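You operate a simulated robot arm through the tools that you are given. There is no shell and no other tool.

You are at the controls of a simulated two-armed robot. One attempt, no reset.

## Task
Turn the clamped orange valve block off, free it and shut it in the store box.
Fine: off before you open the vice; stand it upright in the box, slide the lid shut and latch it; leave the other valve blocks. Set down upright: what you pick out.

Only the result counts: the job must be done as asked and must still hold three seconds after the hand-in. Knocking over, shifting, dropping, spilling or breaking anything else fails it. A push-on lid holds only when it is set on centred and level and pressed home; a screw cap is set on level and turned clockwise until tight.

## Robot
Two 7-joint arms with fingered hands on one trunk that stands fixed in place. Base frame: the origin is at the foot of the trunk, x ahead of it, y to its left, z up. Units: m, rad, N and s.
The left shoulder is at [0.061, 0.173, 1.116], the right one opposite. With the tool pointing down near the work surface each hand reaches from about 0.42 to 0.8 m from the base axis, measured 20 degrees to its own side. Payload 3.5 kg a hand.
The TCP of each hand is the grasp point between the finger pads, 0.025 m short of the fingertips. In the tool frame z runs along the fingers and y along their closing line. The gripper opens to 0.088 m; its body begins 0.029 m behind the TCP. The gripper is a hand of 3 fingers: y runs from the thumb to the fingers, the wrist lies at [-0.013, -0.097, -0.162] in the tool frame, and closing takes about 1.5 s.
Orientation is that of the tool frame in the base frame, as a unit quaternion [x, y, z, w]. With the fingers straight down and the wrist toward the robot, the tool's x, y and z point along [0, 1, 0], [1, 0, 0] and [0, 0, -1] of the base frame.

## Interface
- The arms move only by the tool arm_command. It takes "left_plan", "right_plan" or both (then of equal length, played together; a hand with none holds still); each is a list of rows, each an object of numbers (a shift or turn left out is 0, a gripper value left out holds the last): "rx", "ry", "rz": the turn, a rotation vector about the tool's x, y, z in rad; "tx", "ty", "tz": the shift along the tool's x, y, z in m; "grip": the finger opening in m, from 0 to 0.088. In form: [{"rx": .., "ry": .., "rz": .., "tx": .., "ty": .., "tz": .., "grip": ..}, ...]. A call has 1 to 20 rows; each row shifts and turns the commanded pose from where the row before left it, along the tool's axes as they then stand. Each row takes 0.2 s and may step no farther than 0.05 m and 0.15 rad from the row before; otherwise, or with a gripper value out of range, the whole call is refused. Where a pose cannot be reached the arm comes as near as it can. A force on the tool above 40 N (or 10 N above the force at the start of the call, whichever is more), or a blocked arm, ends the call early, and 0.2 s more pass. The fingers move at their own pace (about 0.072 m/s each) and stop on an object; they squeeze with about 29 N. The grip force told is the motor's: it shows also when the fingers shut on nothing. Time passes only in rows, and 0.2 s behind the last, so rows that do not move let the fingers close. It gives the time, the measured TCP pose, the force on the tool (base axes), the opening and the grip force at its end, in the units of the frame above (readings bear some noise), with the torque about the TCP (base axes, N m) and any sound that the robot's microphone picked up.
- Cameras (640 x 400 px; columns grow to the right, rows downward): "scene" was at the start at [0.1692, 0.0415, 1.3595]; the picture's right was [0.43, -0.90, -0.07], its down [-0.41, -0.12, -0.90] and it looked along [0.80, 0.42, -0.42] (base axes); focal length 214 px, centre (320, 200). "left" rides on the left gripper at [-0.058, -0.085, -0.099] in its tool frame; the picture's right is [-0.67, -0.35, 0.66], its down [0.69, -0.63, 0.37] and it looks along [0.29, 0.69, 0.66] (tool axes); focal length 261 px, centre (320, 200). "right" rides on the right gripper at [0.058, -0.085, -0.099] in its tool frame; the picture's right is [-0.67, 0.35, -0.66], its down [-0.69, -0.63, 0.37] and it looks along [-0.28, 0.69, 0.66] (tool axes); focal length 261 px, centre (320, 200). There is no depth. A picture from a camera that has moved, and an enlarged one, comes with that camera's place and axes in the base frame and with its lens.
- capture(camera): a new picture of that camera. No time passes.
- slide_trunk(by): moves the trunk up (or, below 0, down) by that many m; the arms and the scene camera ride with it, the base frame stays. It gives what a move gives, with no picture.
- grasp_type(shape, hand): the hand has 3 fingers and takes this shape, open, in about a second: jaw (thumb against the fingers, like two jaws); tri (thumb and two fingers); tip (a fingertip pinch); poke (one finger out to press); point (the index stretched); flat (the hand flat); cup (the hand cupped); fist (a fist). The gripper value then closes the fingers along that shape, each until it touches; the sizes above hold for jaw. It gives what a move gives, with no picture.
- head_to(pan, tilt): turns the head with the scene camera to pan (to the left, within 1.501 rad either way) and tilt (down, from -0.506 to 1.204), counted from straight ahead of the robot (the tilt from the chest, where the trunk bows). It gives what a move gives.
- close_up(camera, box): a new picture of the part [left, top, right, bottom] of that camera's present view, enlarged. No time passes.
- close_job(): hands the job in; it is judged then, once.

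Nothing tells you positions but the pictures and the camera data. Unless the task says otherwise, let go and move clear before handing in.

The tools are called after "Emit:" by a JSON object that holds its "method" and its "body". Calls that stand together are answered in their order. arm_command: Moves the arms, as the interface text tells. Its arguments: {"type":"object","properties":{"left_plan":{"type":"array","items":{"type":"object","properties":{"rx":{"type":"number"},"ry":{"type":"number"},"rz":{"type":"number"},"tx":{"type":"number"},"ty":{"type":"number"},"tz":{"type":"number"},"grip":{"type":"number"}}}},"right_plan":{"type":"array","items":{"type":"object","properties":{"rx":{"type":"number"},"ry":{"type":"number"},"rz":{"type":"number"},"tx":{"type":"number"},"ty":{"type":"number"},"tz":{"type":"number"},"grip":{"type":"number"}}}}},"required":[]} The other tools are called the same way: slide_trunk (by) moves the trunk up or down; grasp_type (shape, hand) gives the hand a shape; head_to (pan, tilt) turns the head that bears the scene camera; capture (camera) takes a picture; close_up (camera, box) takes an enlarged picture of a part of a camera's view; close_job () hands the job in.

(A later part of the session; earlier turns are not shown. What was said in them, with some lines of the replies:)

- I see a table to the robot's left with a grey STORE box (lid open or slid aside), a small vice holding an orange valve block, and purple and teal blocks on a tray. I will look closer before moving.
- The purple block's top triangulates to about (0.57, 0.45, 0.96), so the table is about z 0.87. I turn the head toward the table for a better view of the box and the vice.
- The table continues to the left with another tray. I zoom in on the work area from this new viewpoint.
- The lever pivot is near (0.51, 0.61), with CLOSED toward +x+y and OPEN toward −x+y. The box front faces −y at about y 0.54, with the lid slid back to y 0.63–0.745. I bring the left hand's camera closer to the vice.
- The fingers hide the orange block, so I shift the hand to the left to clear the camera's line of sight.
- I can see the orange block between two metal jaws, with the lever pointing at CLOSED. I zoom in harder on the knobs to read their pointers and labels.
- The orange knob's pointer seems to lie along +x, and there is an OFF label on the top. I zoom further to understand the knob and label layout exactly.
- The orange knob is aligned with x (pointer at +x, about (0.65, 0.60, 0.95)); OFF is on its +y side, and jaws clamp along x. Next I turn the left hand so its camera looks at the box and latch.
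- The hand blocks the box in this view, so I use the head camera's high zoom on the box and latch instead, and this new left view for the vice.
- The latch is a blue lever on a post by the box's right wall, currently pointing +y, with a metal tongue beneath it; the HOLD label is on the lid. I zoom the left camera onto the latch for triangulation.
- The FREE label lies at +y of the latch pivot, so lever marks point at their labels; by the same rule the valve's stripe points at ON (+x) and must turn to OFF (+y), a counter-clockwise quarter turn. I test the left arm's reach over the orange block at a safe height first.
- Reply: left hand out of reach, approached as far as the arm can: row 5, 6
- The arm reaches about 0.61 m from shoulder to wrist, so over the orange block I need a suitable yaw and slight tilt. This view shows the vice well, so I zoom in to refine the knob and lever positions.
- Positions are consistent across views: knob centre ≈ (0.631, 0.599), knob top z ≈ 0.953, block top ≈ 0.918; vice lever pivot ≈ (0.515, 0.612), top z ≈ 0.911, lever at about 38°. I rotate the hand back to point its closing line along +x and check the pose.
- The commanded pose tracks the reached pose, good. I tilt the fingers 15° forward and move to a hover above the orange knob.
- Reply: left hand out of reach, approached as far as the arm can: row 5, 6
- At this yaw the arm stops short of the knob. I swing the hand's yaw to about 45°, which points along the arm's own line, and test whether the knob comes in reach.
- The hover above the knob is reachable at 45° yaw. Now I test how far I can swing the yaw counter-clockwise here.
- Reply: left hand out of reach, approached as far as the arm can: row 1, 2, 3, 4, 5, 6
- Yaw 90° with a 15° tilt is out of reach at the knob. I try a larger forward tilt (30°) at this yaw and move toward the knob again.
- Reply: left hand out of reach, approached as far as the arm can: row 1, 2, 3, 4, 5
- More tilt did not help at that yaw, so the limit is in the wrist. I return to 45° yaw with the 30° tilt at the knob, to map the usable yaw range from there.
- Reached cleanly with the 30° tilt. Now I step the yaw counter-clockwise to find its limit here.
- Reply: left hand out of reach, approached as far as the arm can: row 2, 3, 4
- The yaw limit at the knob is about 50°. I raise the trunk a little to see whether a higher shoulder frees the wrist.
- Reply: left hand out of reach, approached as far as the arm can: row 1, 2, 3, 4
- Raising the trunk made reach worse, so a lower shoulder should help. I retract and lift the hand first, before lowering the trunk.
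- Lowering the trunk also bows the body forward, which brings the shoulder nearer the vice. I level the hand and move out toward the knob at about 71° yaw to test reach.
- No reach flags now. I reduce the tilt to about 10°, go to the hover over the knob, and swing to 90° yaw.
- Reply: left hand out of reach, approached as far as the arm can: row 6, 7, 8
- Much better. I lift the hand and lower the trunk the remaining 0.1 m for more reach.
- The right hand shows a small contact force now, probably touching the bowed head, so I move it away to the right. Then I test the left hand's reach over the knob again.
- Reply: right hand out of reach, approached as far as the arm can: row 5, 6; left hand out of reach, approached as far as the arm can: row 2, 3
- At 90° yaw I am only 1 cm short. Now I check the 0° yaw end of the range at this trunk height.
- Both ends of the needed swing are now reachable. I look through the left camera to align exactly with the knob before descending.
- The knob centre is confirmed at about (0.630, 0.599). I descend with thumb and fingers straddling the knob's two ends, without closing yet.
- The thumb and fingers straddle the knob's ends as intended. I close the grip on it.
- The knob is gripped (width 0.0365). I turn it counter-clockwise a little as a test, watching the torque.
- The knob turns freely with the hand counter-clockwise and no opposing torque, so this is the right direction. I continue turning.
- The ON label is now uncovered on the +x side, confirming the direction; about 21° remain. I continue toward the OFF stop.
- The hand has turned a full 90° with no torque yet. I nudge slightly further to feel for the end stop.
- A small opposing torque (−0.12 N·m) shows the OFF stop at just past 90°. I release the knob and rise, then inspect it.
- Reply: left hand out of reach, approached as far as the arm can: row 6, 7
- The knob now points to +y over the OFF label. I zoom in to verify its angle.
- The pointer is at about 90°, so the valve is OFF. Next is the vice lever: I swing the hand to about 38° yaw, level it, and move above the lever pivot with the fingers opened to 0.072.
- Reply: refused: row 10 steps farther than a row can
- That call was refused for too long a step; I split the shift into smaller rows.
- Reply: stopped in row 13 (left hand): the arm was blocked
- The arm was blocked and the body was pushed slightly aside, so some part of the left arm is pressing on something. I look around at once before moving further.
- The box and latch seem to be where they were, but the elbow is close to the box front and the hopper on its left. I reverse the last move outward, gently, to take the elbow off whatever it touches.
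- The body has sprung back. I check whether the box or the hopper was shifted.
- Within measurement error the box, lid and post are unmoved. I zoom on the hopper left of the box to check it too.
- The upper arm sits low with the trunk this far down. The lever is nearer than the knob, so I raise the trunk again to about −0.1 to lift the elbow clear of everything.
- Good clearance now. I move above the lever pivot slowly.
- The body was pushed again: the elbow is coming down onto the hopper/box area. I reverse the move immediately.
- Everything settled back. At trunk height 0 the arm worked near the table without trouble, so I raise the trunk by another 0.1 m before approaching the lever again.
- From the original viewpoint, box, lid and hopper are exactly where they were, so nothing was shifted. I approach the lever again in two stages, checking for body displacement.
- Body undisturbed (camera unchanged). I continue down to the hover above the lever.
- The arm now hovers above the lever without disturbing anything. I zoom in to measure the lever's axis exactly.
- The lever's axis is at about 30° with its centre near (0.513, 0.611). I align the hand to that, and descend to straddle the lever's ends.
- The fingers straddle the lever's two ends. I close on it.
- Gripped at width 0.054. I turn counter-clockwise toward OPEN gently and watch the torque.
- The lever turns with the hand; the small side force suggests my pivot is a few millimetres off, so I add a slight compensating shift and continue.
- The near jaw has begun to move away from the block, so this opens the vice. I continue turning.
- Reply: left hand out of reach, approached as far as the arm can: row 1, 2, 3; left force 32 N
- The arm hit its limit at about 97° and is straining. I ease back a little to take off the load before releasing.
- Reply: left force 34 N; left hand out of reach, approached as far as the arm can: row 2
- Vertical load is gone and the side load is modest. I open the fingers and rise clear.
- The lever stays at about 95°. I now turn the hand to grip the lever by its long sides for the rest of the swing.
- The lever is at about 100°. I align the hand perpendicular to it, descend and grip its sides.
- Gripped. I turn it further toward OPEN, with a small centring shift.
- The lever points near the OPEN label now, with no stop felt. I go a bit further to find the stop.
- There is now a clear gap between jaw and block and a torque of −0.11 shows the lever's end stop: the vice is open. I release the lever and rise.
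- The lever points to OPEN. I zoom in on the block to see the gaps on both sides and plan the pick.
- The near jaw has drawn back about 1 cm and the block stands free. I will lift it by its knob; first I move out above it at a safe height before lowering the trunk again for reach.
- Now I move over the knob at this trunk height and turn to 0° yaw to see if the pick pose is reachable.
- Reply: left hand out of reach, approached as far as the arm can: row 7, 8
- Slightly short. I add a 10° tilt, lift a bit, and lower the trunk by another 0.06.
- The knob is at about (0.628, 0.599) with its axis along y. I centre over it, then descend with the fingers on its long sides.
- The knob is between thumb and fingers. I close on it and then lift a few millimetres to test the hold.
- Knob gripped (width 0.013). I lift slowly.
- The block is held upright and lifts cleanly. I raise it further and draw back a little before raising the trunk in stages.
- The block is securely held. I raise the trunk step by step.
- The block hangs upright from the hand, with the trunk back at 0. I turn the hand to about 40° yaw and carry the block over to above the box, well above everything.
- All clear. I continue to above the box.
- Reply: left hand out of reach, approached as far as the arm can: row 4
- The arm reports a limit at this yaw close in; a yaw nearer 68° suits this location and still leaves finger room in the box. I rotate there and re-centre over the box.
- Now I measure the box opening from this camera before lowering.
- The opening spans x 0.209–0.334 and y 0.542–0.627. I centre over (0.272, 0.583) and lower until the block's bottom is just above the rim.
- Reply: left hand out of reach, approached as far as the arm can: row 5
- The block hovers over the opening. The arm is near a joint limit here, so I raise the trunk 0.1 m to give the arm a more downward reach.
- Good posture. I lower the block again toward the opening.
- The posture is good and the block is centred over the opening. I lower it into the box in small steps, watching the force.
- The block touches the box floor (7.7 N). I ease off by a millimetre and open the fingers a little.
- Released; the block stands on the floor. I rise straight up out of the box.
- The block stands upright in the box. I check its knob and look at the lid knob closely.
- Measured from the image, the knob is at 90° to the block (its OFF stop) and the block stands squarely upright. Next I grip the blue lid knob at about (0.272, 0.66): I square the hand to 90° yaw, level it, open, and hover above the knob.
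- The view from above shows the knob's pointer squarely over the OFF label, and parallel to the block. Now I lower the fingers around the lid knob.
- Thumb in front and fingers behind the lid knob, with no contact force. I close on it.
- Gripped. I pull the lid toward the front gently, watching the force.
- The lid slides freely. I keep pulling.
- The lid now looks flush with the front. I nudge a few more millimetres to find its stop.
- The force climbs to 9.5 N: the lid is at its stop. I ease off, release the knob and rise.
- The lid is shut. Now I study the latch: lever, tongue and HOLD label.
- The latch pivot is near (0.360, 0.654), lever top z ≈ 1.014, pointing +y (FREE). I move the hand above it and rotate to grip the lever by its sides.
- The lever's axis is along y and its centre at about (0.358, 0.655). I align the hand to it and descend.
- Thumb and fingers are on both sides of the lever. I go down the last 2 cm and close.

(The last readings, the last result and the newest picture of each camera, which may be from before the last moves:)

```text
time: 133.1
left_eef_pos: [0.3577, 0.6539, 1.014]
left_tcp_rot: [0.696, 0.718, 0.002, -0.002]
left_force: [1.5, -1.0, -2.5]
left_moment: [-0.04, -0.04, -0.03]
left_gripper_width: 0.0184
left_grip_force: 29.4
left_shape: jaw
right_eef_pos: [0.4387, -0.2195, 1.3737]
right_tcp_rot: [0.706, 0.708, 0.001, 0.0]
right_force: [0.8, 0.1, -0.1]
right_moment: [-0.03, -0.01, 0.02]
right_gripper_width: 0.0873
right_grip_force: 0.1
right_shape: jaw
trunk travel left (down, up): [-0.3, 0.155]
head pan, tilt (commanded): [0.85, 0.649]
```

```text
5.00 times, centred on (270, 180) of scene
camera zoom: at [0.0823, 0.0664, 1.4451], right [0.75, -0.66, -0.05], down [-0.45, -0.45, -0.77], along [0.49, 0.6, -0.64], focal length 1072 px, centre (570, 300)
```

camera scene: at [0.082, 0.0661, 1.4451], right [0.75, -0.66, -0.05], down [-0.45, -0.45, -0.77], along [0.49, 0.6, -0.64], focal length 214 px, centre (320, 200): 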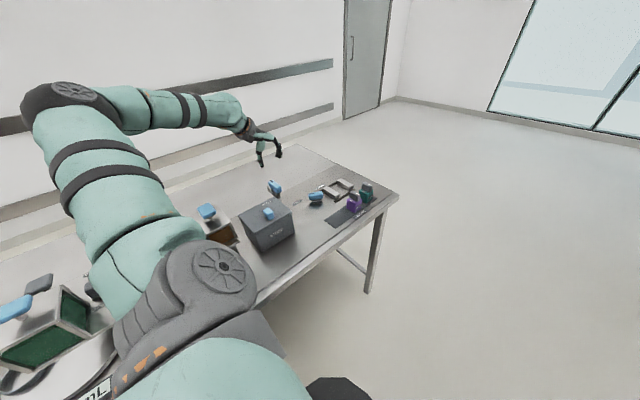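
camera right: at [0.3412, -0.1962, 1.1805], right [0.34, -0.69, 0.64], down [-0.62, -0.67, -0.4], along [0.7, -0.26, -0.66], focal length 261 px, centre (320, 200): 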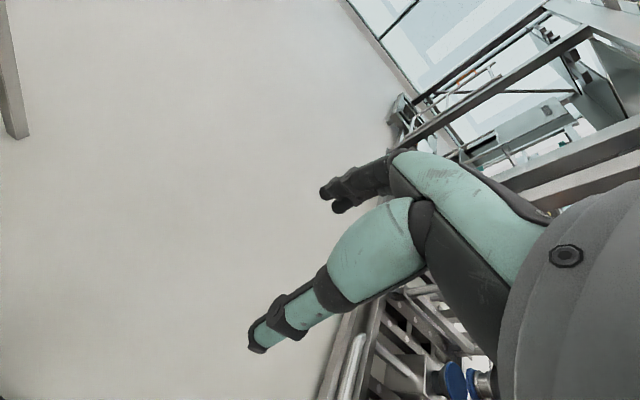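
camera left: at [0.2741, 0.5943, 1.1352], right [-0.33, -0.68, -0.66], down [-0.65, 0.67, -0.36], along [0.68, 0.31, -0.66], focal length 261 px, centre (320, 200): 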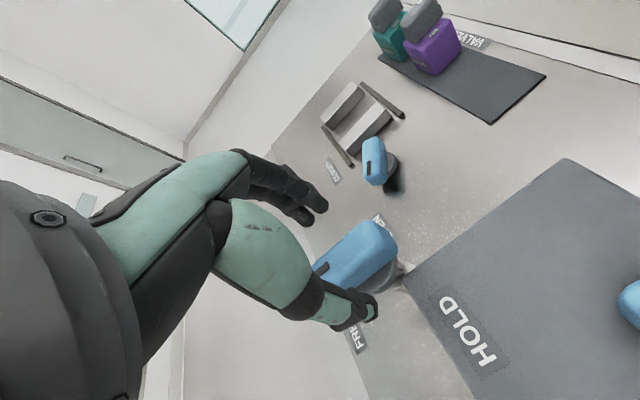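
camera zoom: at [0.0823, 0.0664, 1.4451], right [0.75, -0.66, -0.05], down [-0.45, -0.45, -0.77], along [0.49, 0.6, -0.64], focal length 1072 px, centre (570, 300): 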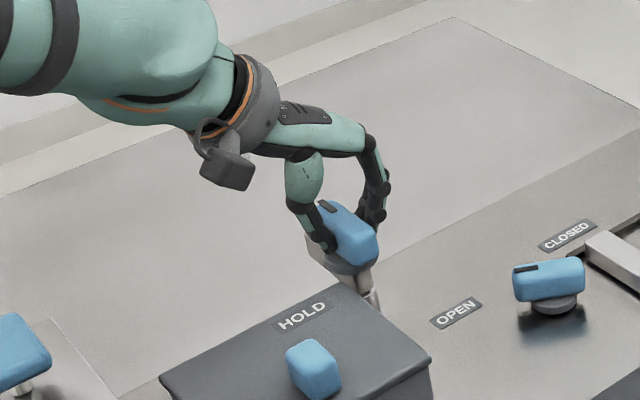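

Gripped. I turn the latch counter-clockwise toward HOLD and watch the load.

Emit:
{"method": "arm_command", "body": {"left_plan": [{"rz": -0.07}, {"rz": -0.07}, {"rz": -0.07}, {"rz": -0.07}]}}

Emit:
{"method": "close_up", "body": {"camera": "scene", "box": [230, 140, 310, 220]}}

```text
time: 134.1
left_eef_pos: [0.3586, 0.6555, 1.0156]
left_tcp_rot: [0.59, 0.808, 0.001, -0.002]
left_force: [-0.1, -3.2, -2.9]
left_moment: [-0.07, -0.01, -0.05]
left_gripper_width: 0.0182
left_grip_force: 28.9
left_shape: jaw
right_eef_pos: [0.4387, -0.2195, 1.3719]
right_tcp_rot: [0.706, 0.708, 0.001, -0.001]
right_force: [-0.1, -0.3, 0.1]
right_moment: [-0.03, 0.0, -0.05]
right_gripper_width: 0.088
right_grip_force: 0.0
right_shape: jaw
trunk travel left (down, up): [-0.3, 0.155]
head pan, tilt (commanded): [0.85, 0.649]
```

```text
5.00 times, centred on (270, 180) of scene
camera zoom: at [0.0825, 0.066, 1.4451], right [0.75, -0.66, -0.05], down [-0.45, -0.45, -0.77], along [0.49, 0.6, -0.64], focal length 1072 px, centre (570, 300)
```

zoom: 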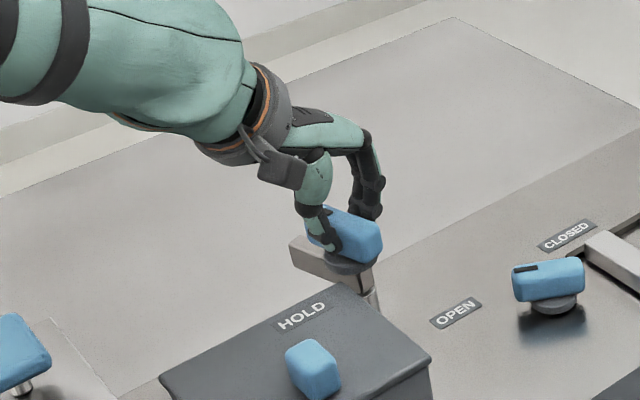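

The lever and its metal tongue rotate together toward the lid. I continue.

Emit:
{"method": "arm_command", "body": {"left_plan": [{"rz": -0.07}, {"rz": -0.07}, {"rz": -0.07}, {"rz": -0.07}, {"rz": -0.07}]}}

Emit:
{"method": "close_up", "body": {"camera": "scene", "box": [230, 140, 310, 220]}}

```text
time: 135.3
left_eef_pos: [0.3586, 0.6564, 1.0156]
left_tcp_rot: [0.44, 0.898, 0.002, -0.002]
left_force: [2.5, -1.4, -2.0]
left_moment: [-0.02, -0.05, -0.04]
left_gripper_width: 0.0179
left_grip_force: 29.2
left_shape: jaw
right_eef_pos: [0.4386, -0.2186, 1.3735]
right_tcp_rot: [0.706, 0.708, 0.0, -0.001]
right_force: [0.4, 0.0, 0.1]
right_moment: [-0.03, 0.0, -0.01]
right_gripper_width: 0.0877
right_grip_force: 0.0
right_shape: jaw
trunk travel left (down, up): [-0.3, 0.155]
head pan, tilt (commanded): [0.85, 0.649]
```

```text
5.00 times, centred on (270, 180) of scene
camera zoom: at [0.0826, 0.0663, 1.4451], right [0.75, -0.66, -0.05], down [-0.45, -0.45, -0.77], along [0.49, 0.6, -0.64], focal length 1072 px, centre (570, 300)
```

zoom: 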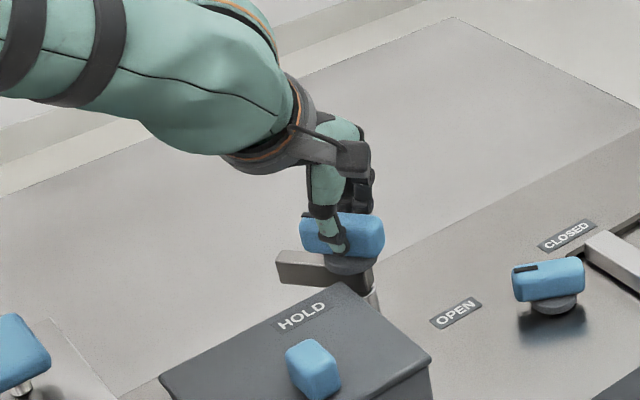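

The tongue swings round behind the lid's rear edge, which will block it from sliding back. I continue turning.

Emit:
{"method": "arm_command", "body": {"left_plan": [{"rz": -0.07}, {"rz": -0.07}, {"rz": -0.07}, {"rz": -0.07}, {"rz": -0.07}, {"rz": -0.07}]}}

Emit:
{"method": "close_up", "body": {"camera": "scene", "box": [230, 140, 310, 220]}}

```text
time: 136.7
left_eef_pos: [0.3597, 0.6567, 1.0144]
left_tcp_rot: [0.244, 0.97, 0.002, -0.003]
left_force: [3.2, 0.7, 1.4]
left_moment: [0.05, -0.06, -0.02]
left_gripper_width: 0.0184
left_grip_force: 29.0
left_shape: jaw
right_eef_pos: [0.4387, -0.2187, 1.3745]
right_tcp_rot: [0.706, 0.709, 0.0, -0.002]
right_force: [-0.1, 0.3, -0.4]
right_moment: [-0.01, 0.01, 0.0]
right_gripper_width: 0.0878
right_grip_force: 0.0
right_shape: jaw
trunk travel left (down, up): [-0.3, 0.155]
head pan, tilt (commanded): [0.85, 0.649]
```

```text
5.00 times, centred on (270, 180) of scene
camera zoom: at [0.0828, 0.0663, 1.4451], right [0.75, -0.66, -0.05], down [-0.45, -0.45, -0.77], along [0.49, 0.6, -0.64], focal length 1072 px, centre (570, 300)
```

zoom: 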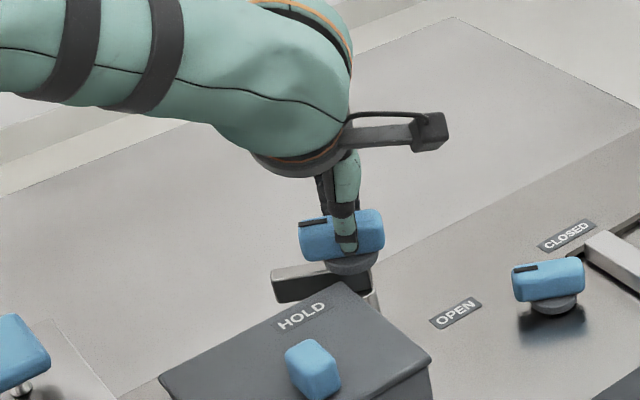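

Emit:
{"method": "arm_command", "body": {"left_plan": [{"rz": -0.07}, {"rz": -0.07}, {"rz": -0.07}, {"rz": -0.07}]}}

Emit:
{"method": "close_up", "body": {"camera": "scene", "box": [230, 140, 310, 220]}}

Emit:
{"method": "capture", "body": {"camera": "left"}}

```text
time: 137.7
left_eef_pos: [0.3583, 0.6551, 1.0155]
left_tcp_rot: [0.104, 0.995, 0.002, -0.002]
left_force: [4.4, 3.8, 3.5]
left_moment: [0.08, -0.13, -0.06]
left_gripper_width: 0.0183
left_grip_force: 28.5
left_shape: jaw
right_eef_pos: [0.4396, -0.2192, 1.374]
right_tcp_rot: [0.706, 0.708, 0.0, -0.002]
right_force: [-0.2, 0.5, -1.0]
right_moment: [0.01, -0.05, -0.01]
right_gripper_width: 0.0879
right_grip_force: 0.0
right_shape: jaw
trunk travel left (down, up): [-0.3, 0.155]
head pan, tilt (commanded): [0.85, 0.649]
```

```text
5.00 times, centred on (270, 180) of scene
camera zoom: at [0.083, 0.0666, 1.4451], right [0.75, -0.66, -0.05], down [-0.45, -0.45, -0.77], along [0.49, 0.6, -0.64], focal length 1072 px, centre (570, 300)
```

zoom: 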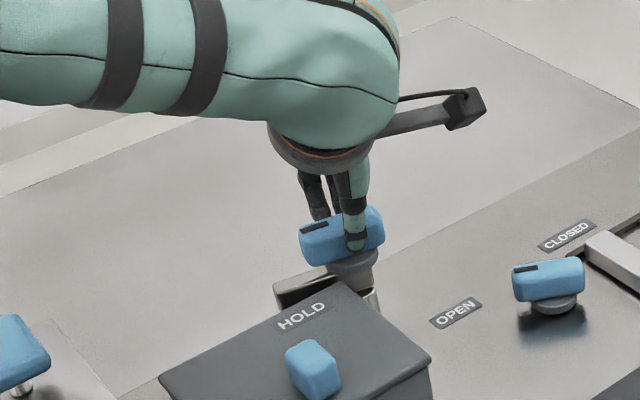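

```text
taken
camera left: at [0.3974, 0.5607, 1.1129], right [0.58, -0.48, -0.66], down [-0.8, -0.47, -0.37], along [-0.14, 0.74, -0.66], focal length 261 px, centre (320, 200)
```

left: 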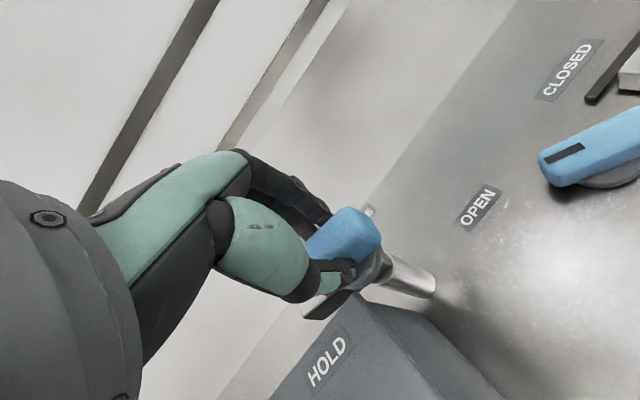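

Emit:
{"method": "arm_command", "body": {"left_plan": [{"rz": -0.05}, {"rz": -0.05}, {"rz": -0.05}, {}]}}

Emit:
{"method": "close_up", "body": {"camera": "scene", "box": [230, 140, 310, 220]}}

Emit:
{"method": "close_up", "body": {"camera": "left", "box": [240, 180, 460, 400]}}

```text
time: 138.7
left_eef_pos: [0.3584, 0.6564, 1.0161]
left_tcp_rot: [0.03, 1.0, 0.002, -0.001]
left_force: [3.9, 4.7, 4.7]
left_moment: [0.14, -0.07, 0.01]
left_gripper_width: 0.0185
left_grip_force: 28.7
left_shape: jaw
right_eef_pos: [0.4403, -0.2189, 1.3739]
right_tcp_rot: [0.705, 0.709, 0.001, -0.001]
right_force: [-0.7, 0.3, 0.2]
right_moment: [0.01, 0.0, 0.04]
right_gripper_width: 0.0876
right_grip_force: 0.0
right_shape: jaw
trunk travel left (down, up): [-0.3, 0.155]
head pan, tilt (commanded): [0.85, 0.649]
```

```text
5.00 times, centred on (270, 180) of scene
camera zoom: at [0.0824, 0.0667, 1.4451], right [0.75, -0.66, -0.05], down [-0.45, -0.45, -0.77], along [0.49, 0.6, -0.64], focal length 1072 px, centre (570, 300)
```

zoom: 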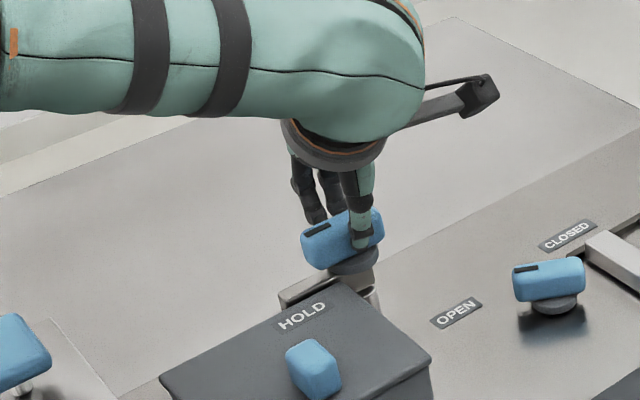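

```text
1.82 times, centred on (350, 290) of left
camera zoom: at [0.4106, 0.5673, 1.1128], right [0.65, -0.38, -0.66], down [-0.72, -0.59, -0.37], along [-0.24, 0.71, -0.66], focal length 474 px, centre (266, 36)
```

zoom: 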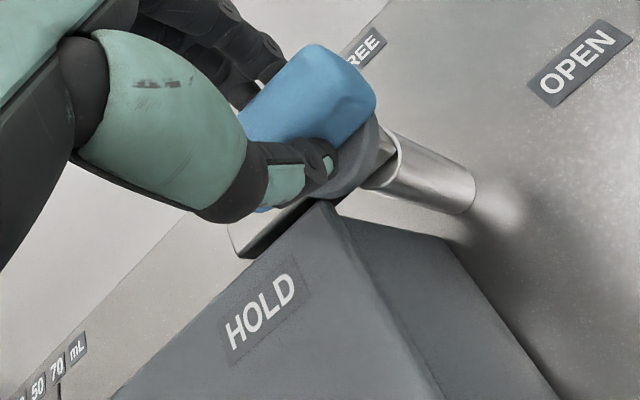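

The tongue lies nearly parallel behind the lid. I turn a little more to reach the latch's stop.

Emit:
{"method": "arm_command", "body": {"left_plan": [{"rz": -0.04}, {"rz": -0.04}, {}]}}

Emit:
{"method": "close_up", "body": {"camera": "scene", "box": [230, 140, 310, 220]}}

```text
time: 139.5
left_eef_pos: [0.3588, 0.6554, 1.0155]
left_tcp_rot: [-0.01, 1.0, 0.003, -0.001]
left_force: [6.3, 5.7, 5.6]
left_moment: [0.18, -0.13, -0.09]
left_gripper_width: 0.0189
left_grip_force: 28.7
left_shape: jaw
right_eef_pos: [0.4399, -0.2186, 1.3735]
right_tcp_rot: [0.705, 0.709, 0.0, 0.0]
right_force: [0.3, 0.6, 0.4]
right_moment: [0.01, -0.01, 0.0]
right_gripper_width: 0.0875
right_grip_force: 0.0
right_shape: jaw
trunk travel left (down, up): [-0.3, 0.155]
head pan, tilt (commanded): [0.85, 0.649]
```

```text
5.00 times, centred on (270, 180) of scene
camera zoom: at [0.0827, 0.0666, 1.4451], right [0.75, -0.66, -0.05], down [-0.45, -0.45, -0.77], along [0.49, 0.6, -0.64], focal length 1072 px, centre (570, 300)
```

zoom: 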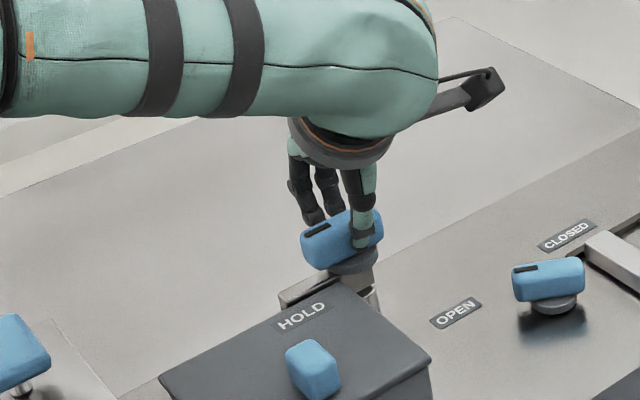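

Emit:
{"method": "arm_command", "body": {"left_plan": [{"rz": -0.04}, {}]}}

Emit:
{"method": "close_up", "body": {"camera": "scene", "box": [240, 160, 290, 210]}}

```text
time: 140.1
left_eef_pos: [0.3588, 0.6557, 1.0154]
left_tcp_rot: [-0.03, 1.0, 0.004, -0.001]
left_force: [5.7, 4.6, 3.8]
left_moment: [0.17, -0.08, -0.12]
left_gripper_width: 0.0189
left_grip_force: 29.3
left_shape: jaw
right_eef_pos: [0.4408, -0.2198, 1.3737]
right_tcp_rot: [0.706, 0.708, 0.0, -0.001]
right_force: [-0.5, -0.5, 0.6]
right_moment: [-0.02, -0.02, 0.0]
right_gripper_width: 0.0878
right_grip_force: 0.1
right_shape: jaw
trunk travel left (down, up): [-0.3, 0.155]
head pan, tilt (commanded): [0.85, 0.649]
```

```text
8.00 times, centred on (265, 185) of scene
camera zoom: at [0.0832, 0.0666, 1.445], right [0.75, -0.66, -0.05], down [-0.45, -0.45, -0.77], along [0.49, 0.6, -0.64], focal length 1716 px, centre (760, 320)
```

zoom: 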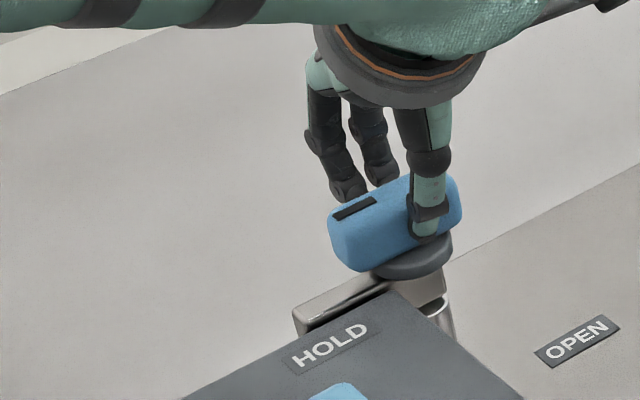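

The lever no longer moves and the torque rises: the latch is at HOLD. I release and rise clear.

Emit:
{"method": "arm_command", "body": {"left_plan": [{"rz": 0.03}, {"grip": 0.06}, {}, {}, {}, {"tz": -0.02}, {"tz": -0.03}, {"tz": -0.04}, {"tz": -0.03}, {}]}}

Emit:
{"method": "capture", "body": {"camera": "left"}}

Emit:
{"method": "close_up", "body": {"camera": "scene", "box": [220, 150, 310, 230]}}

```text
time: 142.3
left_eef_pos: [0.3583, 0.6563, 1.135]
left_tcp_rot: [-0.014, 1.0, 0.003, 0.0]
left_force: [-0.2, 0.6, 0.0]
left_moment: [-0.02, 0.0, -0.01]
left_gripper_width: 0.0596
left_grip_force: 0.1
left_shape: jaw
right_eef_pos: [0.4395, -0.2196, 1.3741]
right_tcp_rot: [0.706, 0.708, 0.001, 0.0]
right_force: [0.2, -0.3, 0.0]
right_moment: [0.01, 0.02, 0.05]
right_gripper_width: 0.0877
right_grip_force: 0.0
right_shape: jaw
trunk travel left (down, up): [-0.3, 0.155]
head pan, tilt (commanded): [0.85, 0.649]
```

```text
taken
camera left: at [0.4185, 0.5725, 1.233], right [0.68, -0.33, -0.66], down [-0.67, -0.65, -0.37], along [-0.31, 0.69, -0.66], focal length 261 px, centre (320, 200)
```

left: 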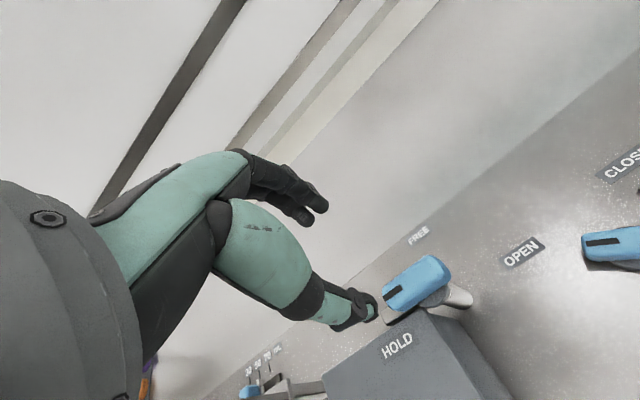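

```text
5.00 times, centred on (265, 190) of scene
camera zoom: at [0.0822, 0.0665, 1.4451], right [0.75, -0.66, -0.05], down [-0.45, -0.45, -0.77], along [0.49, 0.6, -0.64], focal length 1072 px, centre (595, 250)
```

zoom: 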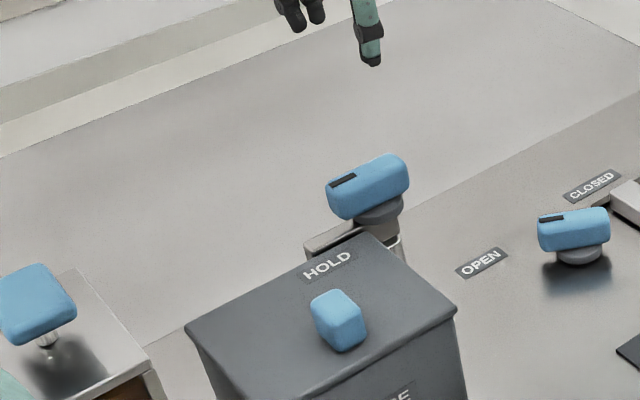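

The tongue now sits behind the lid's rear edge. I verify the lid's front edge and the latch closely.

Emit:
{"method": "close_up", "body": {"camera": "left", "box": [310, 220, 500, 400]}}

Emit:
{"method": "close_up", "body": {"camera": "scene", "box": [235, 185, 305, 260]}}

Emit:
{"method": "capture", "body": {"camera": "scene"}}

```text
2.22 times, centred on (405, 310) of left
camera zoom: at [0.4185, 0.5725, 1.233], right [0.68, -0.33, -0.66], down [-0.67, -0.65, -0.37], along [-0.31, 0.69, -0.66], focal length 579 px, centre (131, -44)
```

zoom: 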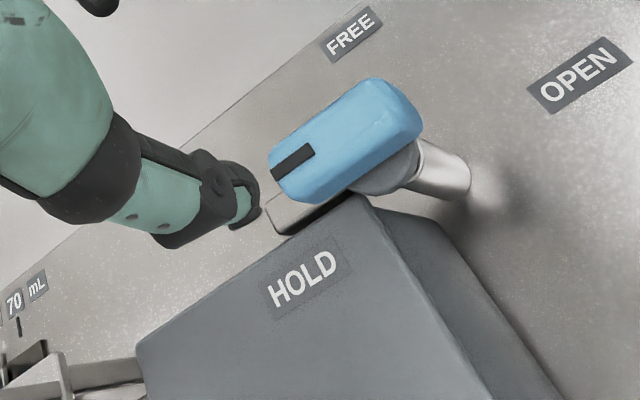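

```text
5.33 times, centred on (270, 222) of scene
camera zoom: at [0.0822, 0.0665, 1.4451], right [0.75, -0.66, -0.05], down [-0.45, -0.45, -0.77], along [0.49, 0.6, -0.64], focal length 1144 px, centre (587, 80)
```

zoom: 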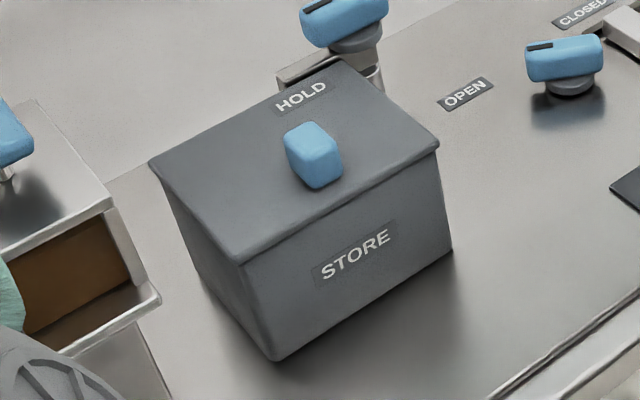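

```text
taken
camera scene: at [0.0822, 0.0665, 1.4451], right [0.75, -0.66, -0.05], down [-0.45, -0.45, -0.77], along [0.49, 0.6, -0.64], focal length 214 px, centre (320, 200)
```

scene: 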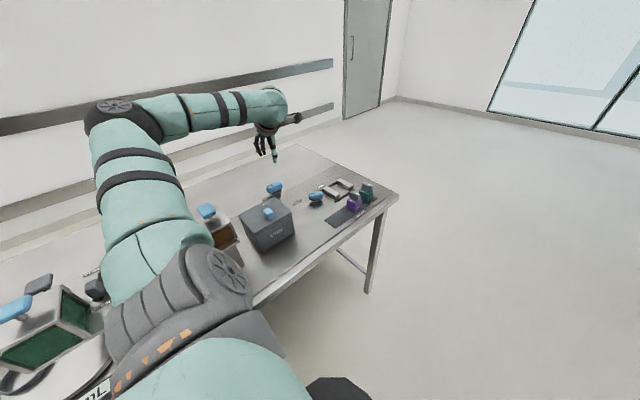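

Lid flush, latch at HOLD, and the box is still at its original place. I retract the left hand well clear and take a last look.

Emit:
{"method": "arm_command", "body": {"left_plan": [{"tz": -0.04}, {"tz": -0.04}, {"tz": -0.04}, {"ty": -0.035, "tz": -0.005}, {"ty": -0.035, "tz": -0.005}, {"ty": -0.035}, {"ty": -0.035}, {"ty": -0.035}, {}, {}]}}

Emit:
{"method": "capture", "body": {"camera": "scene"}}

Emit:
{"method": "close_up", "body": {"camera": "scene", "box": [180, 150, 400, 290]}}

```text
time: 144.5
left_eef_pos: [0.3691, 0.4984, 1.2674]
left_tcp_rot: [-0.008, 1.0, 0.0, -0.004]
left_force: [0.2, 0.4, 0.1]
left_moment: [0.0, 0.02, 0.0]
left_gripper_width: 0.0596
left_grip_force: 0.2
left_shape: jaw
left hand out of reach, approached as far as the arm can: row 7, 8
right_eef_pos: [0.4382, -0.2181, 1.3739]
right_tcp_rot: [0.706, 0.708, 0.001, 0.0]
right_force: [-1.2, 0.3, 0.2]
right_moment: [0.01, 0.01, 0.02]
right_gripper_width: 0.0878
right_grip_force: 0.0
right_shape: jaw
trunk travel left (down, up): [-0.3, 0.155]
head pan, tilt (commanded): [0.85, 0.649]
```

```text
taken
camera scene: at [0.0824, 0.0671, 1.445], right [0.75, -0.66, -0.05], down [-0.45, -0.45, -0.77], along [0.49, 0.6, -0.64], focal length 214 px, centre (320, 200)
```

scene: 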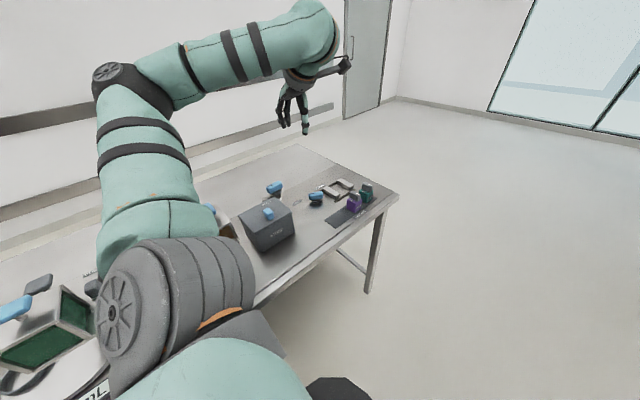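

```text
2.86 times, centred on (290, 220) of scene
camera zoom: at [0.0824, 0.0671, 1.445], right [0.75, -0.66, -0.05], down [-0.45, -0.45, -0.77], along [0.49, 0.6, -0.64], focal length 613 px, centre (406, 143)
```

zoom: 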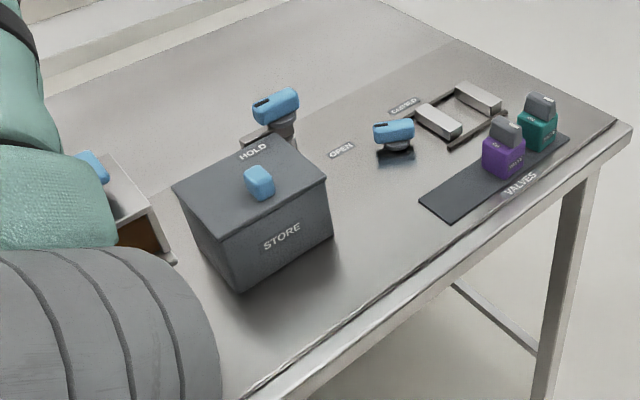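

The orange block is shut in the STORE box with the lid flush and the latch at HOLD. The purple and teal blocks are untouched and both hands are clear, so I hand the job in.

Emit:
{"method": "close_job", "body": {}}

```text
The job is handed in.
```

The orange valve block is off and standing upright in the store box. The lid is slid shut, the latch is at HOLD, and I've handed the job in; no verdict has come back yet.

- **Valve:** I turned the knob to OFF before opening the vice. It reached its stop at 90°, and the camera showed the pointer over the OFF label once the block was in the box. I could not see it again after closing the lid.
- **Vice:** The lever is at OPEN, and I lifted the block out by its knob.
- **Box:** The lid came up against its stop with its front edge flush. The latch tongue sits behind the lid's rear edge, and the box has not moved from its original place.
- **Other items:** I did not touch the purple and teal valve blocks, and they look unmoved.

Twice while I was approaching the vice lever, the left arm was pushed back, probably by its elbow catching the hopper beside the box. I reversed straight away, and from the starting viewpoint the box, lid and hopper were exactly where they had been.
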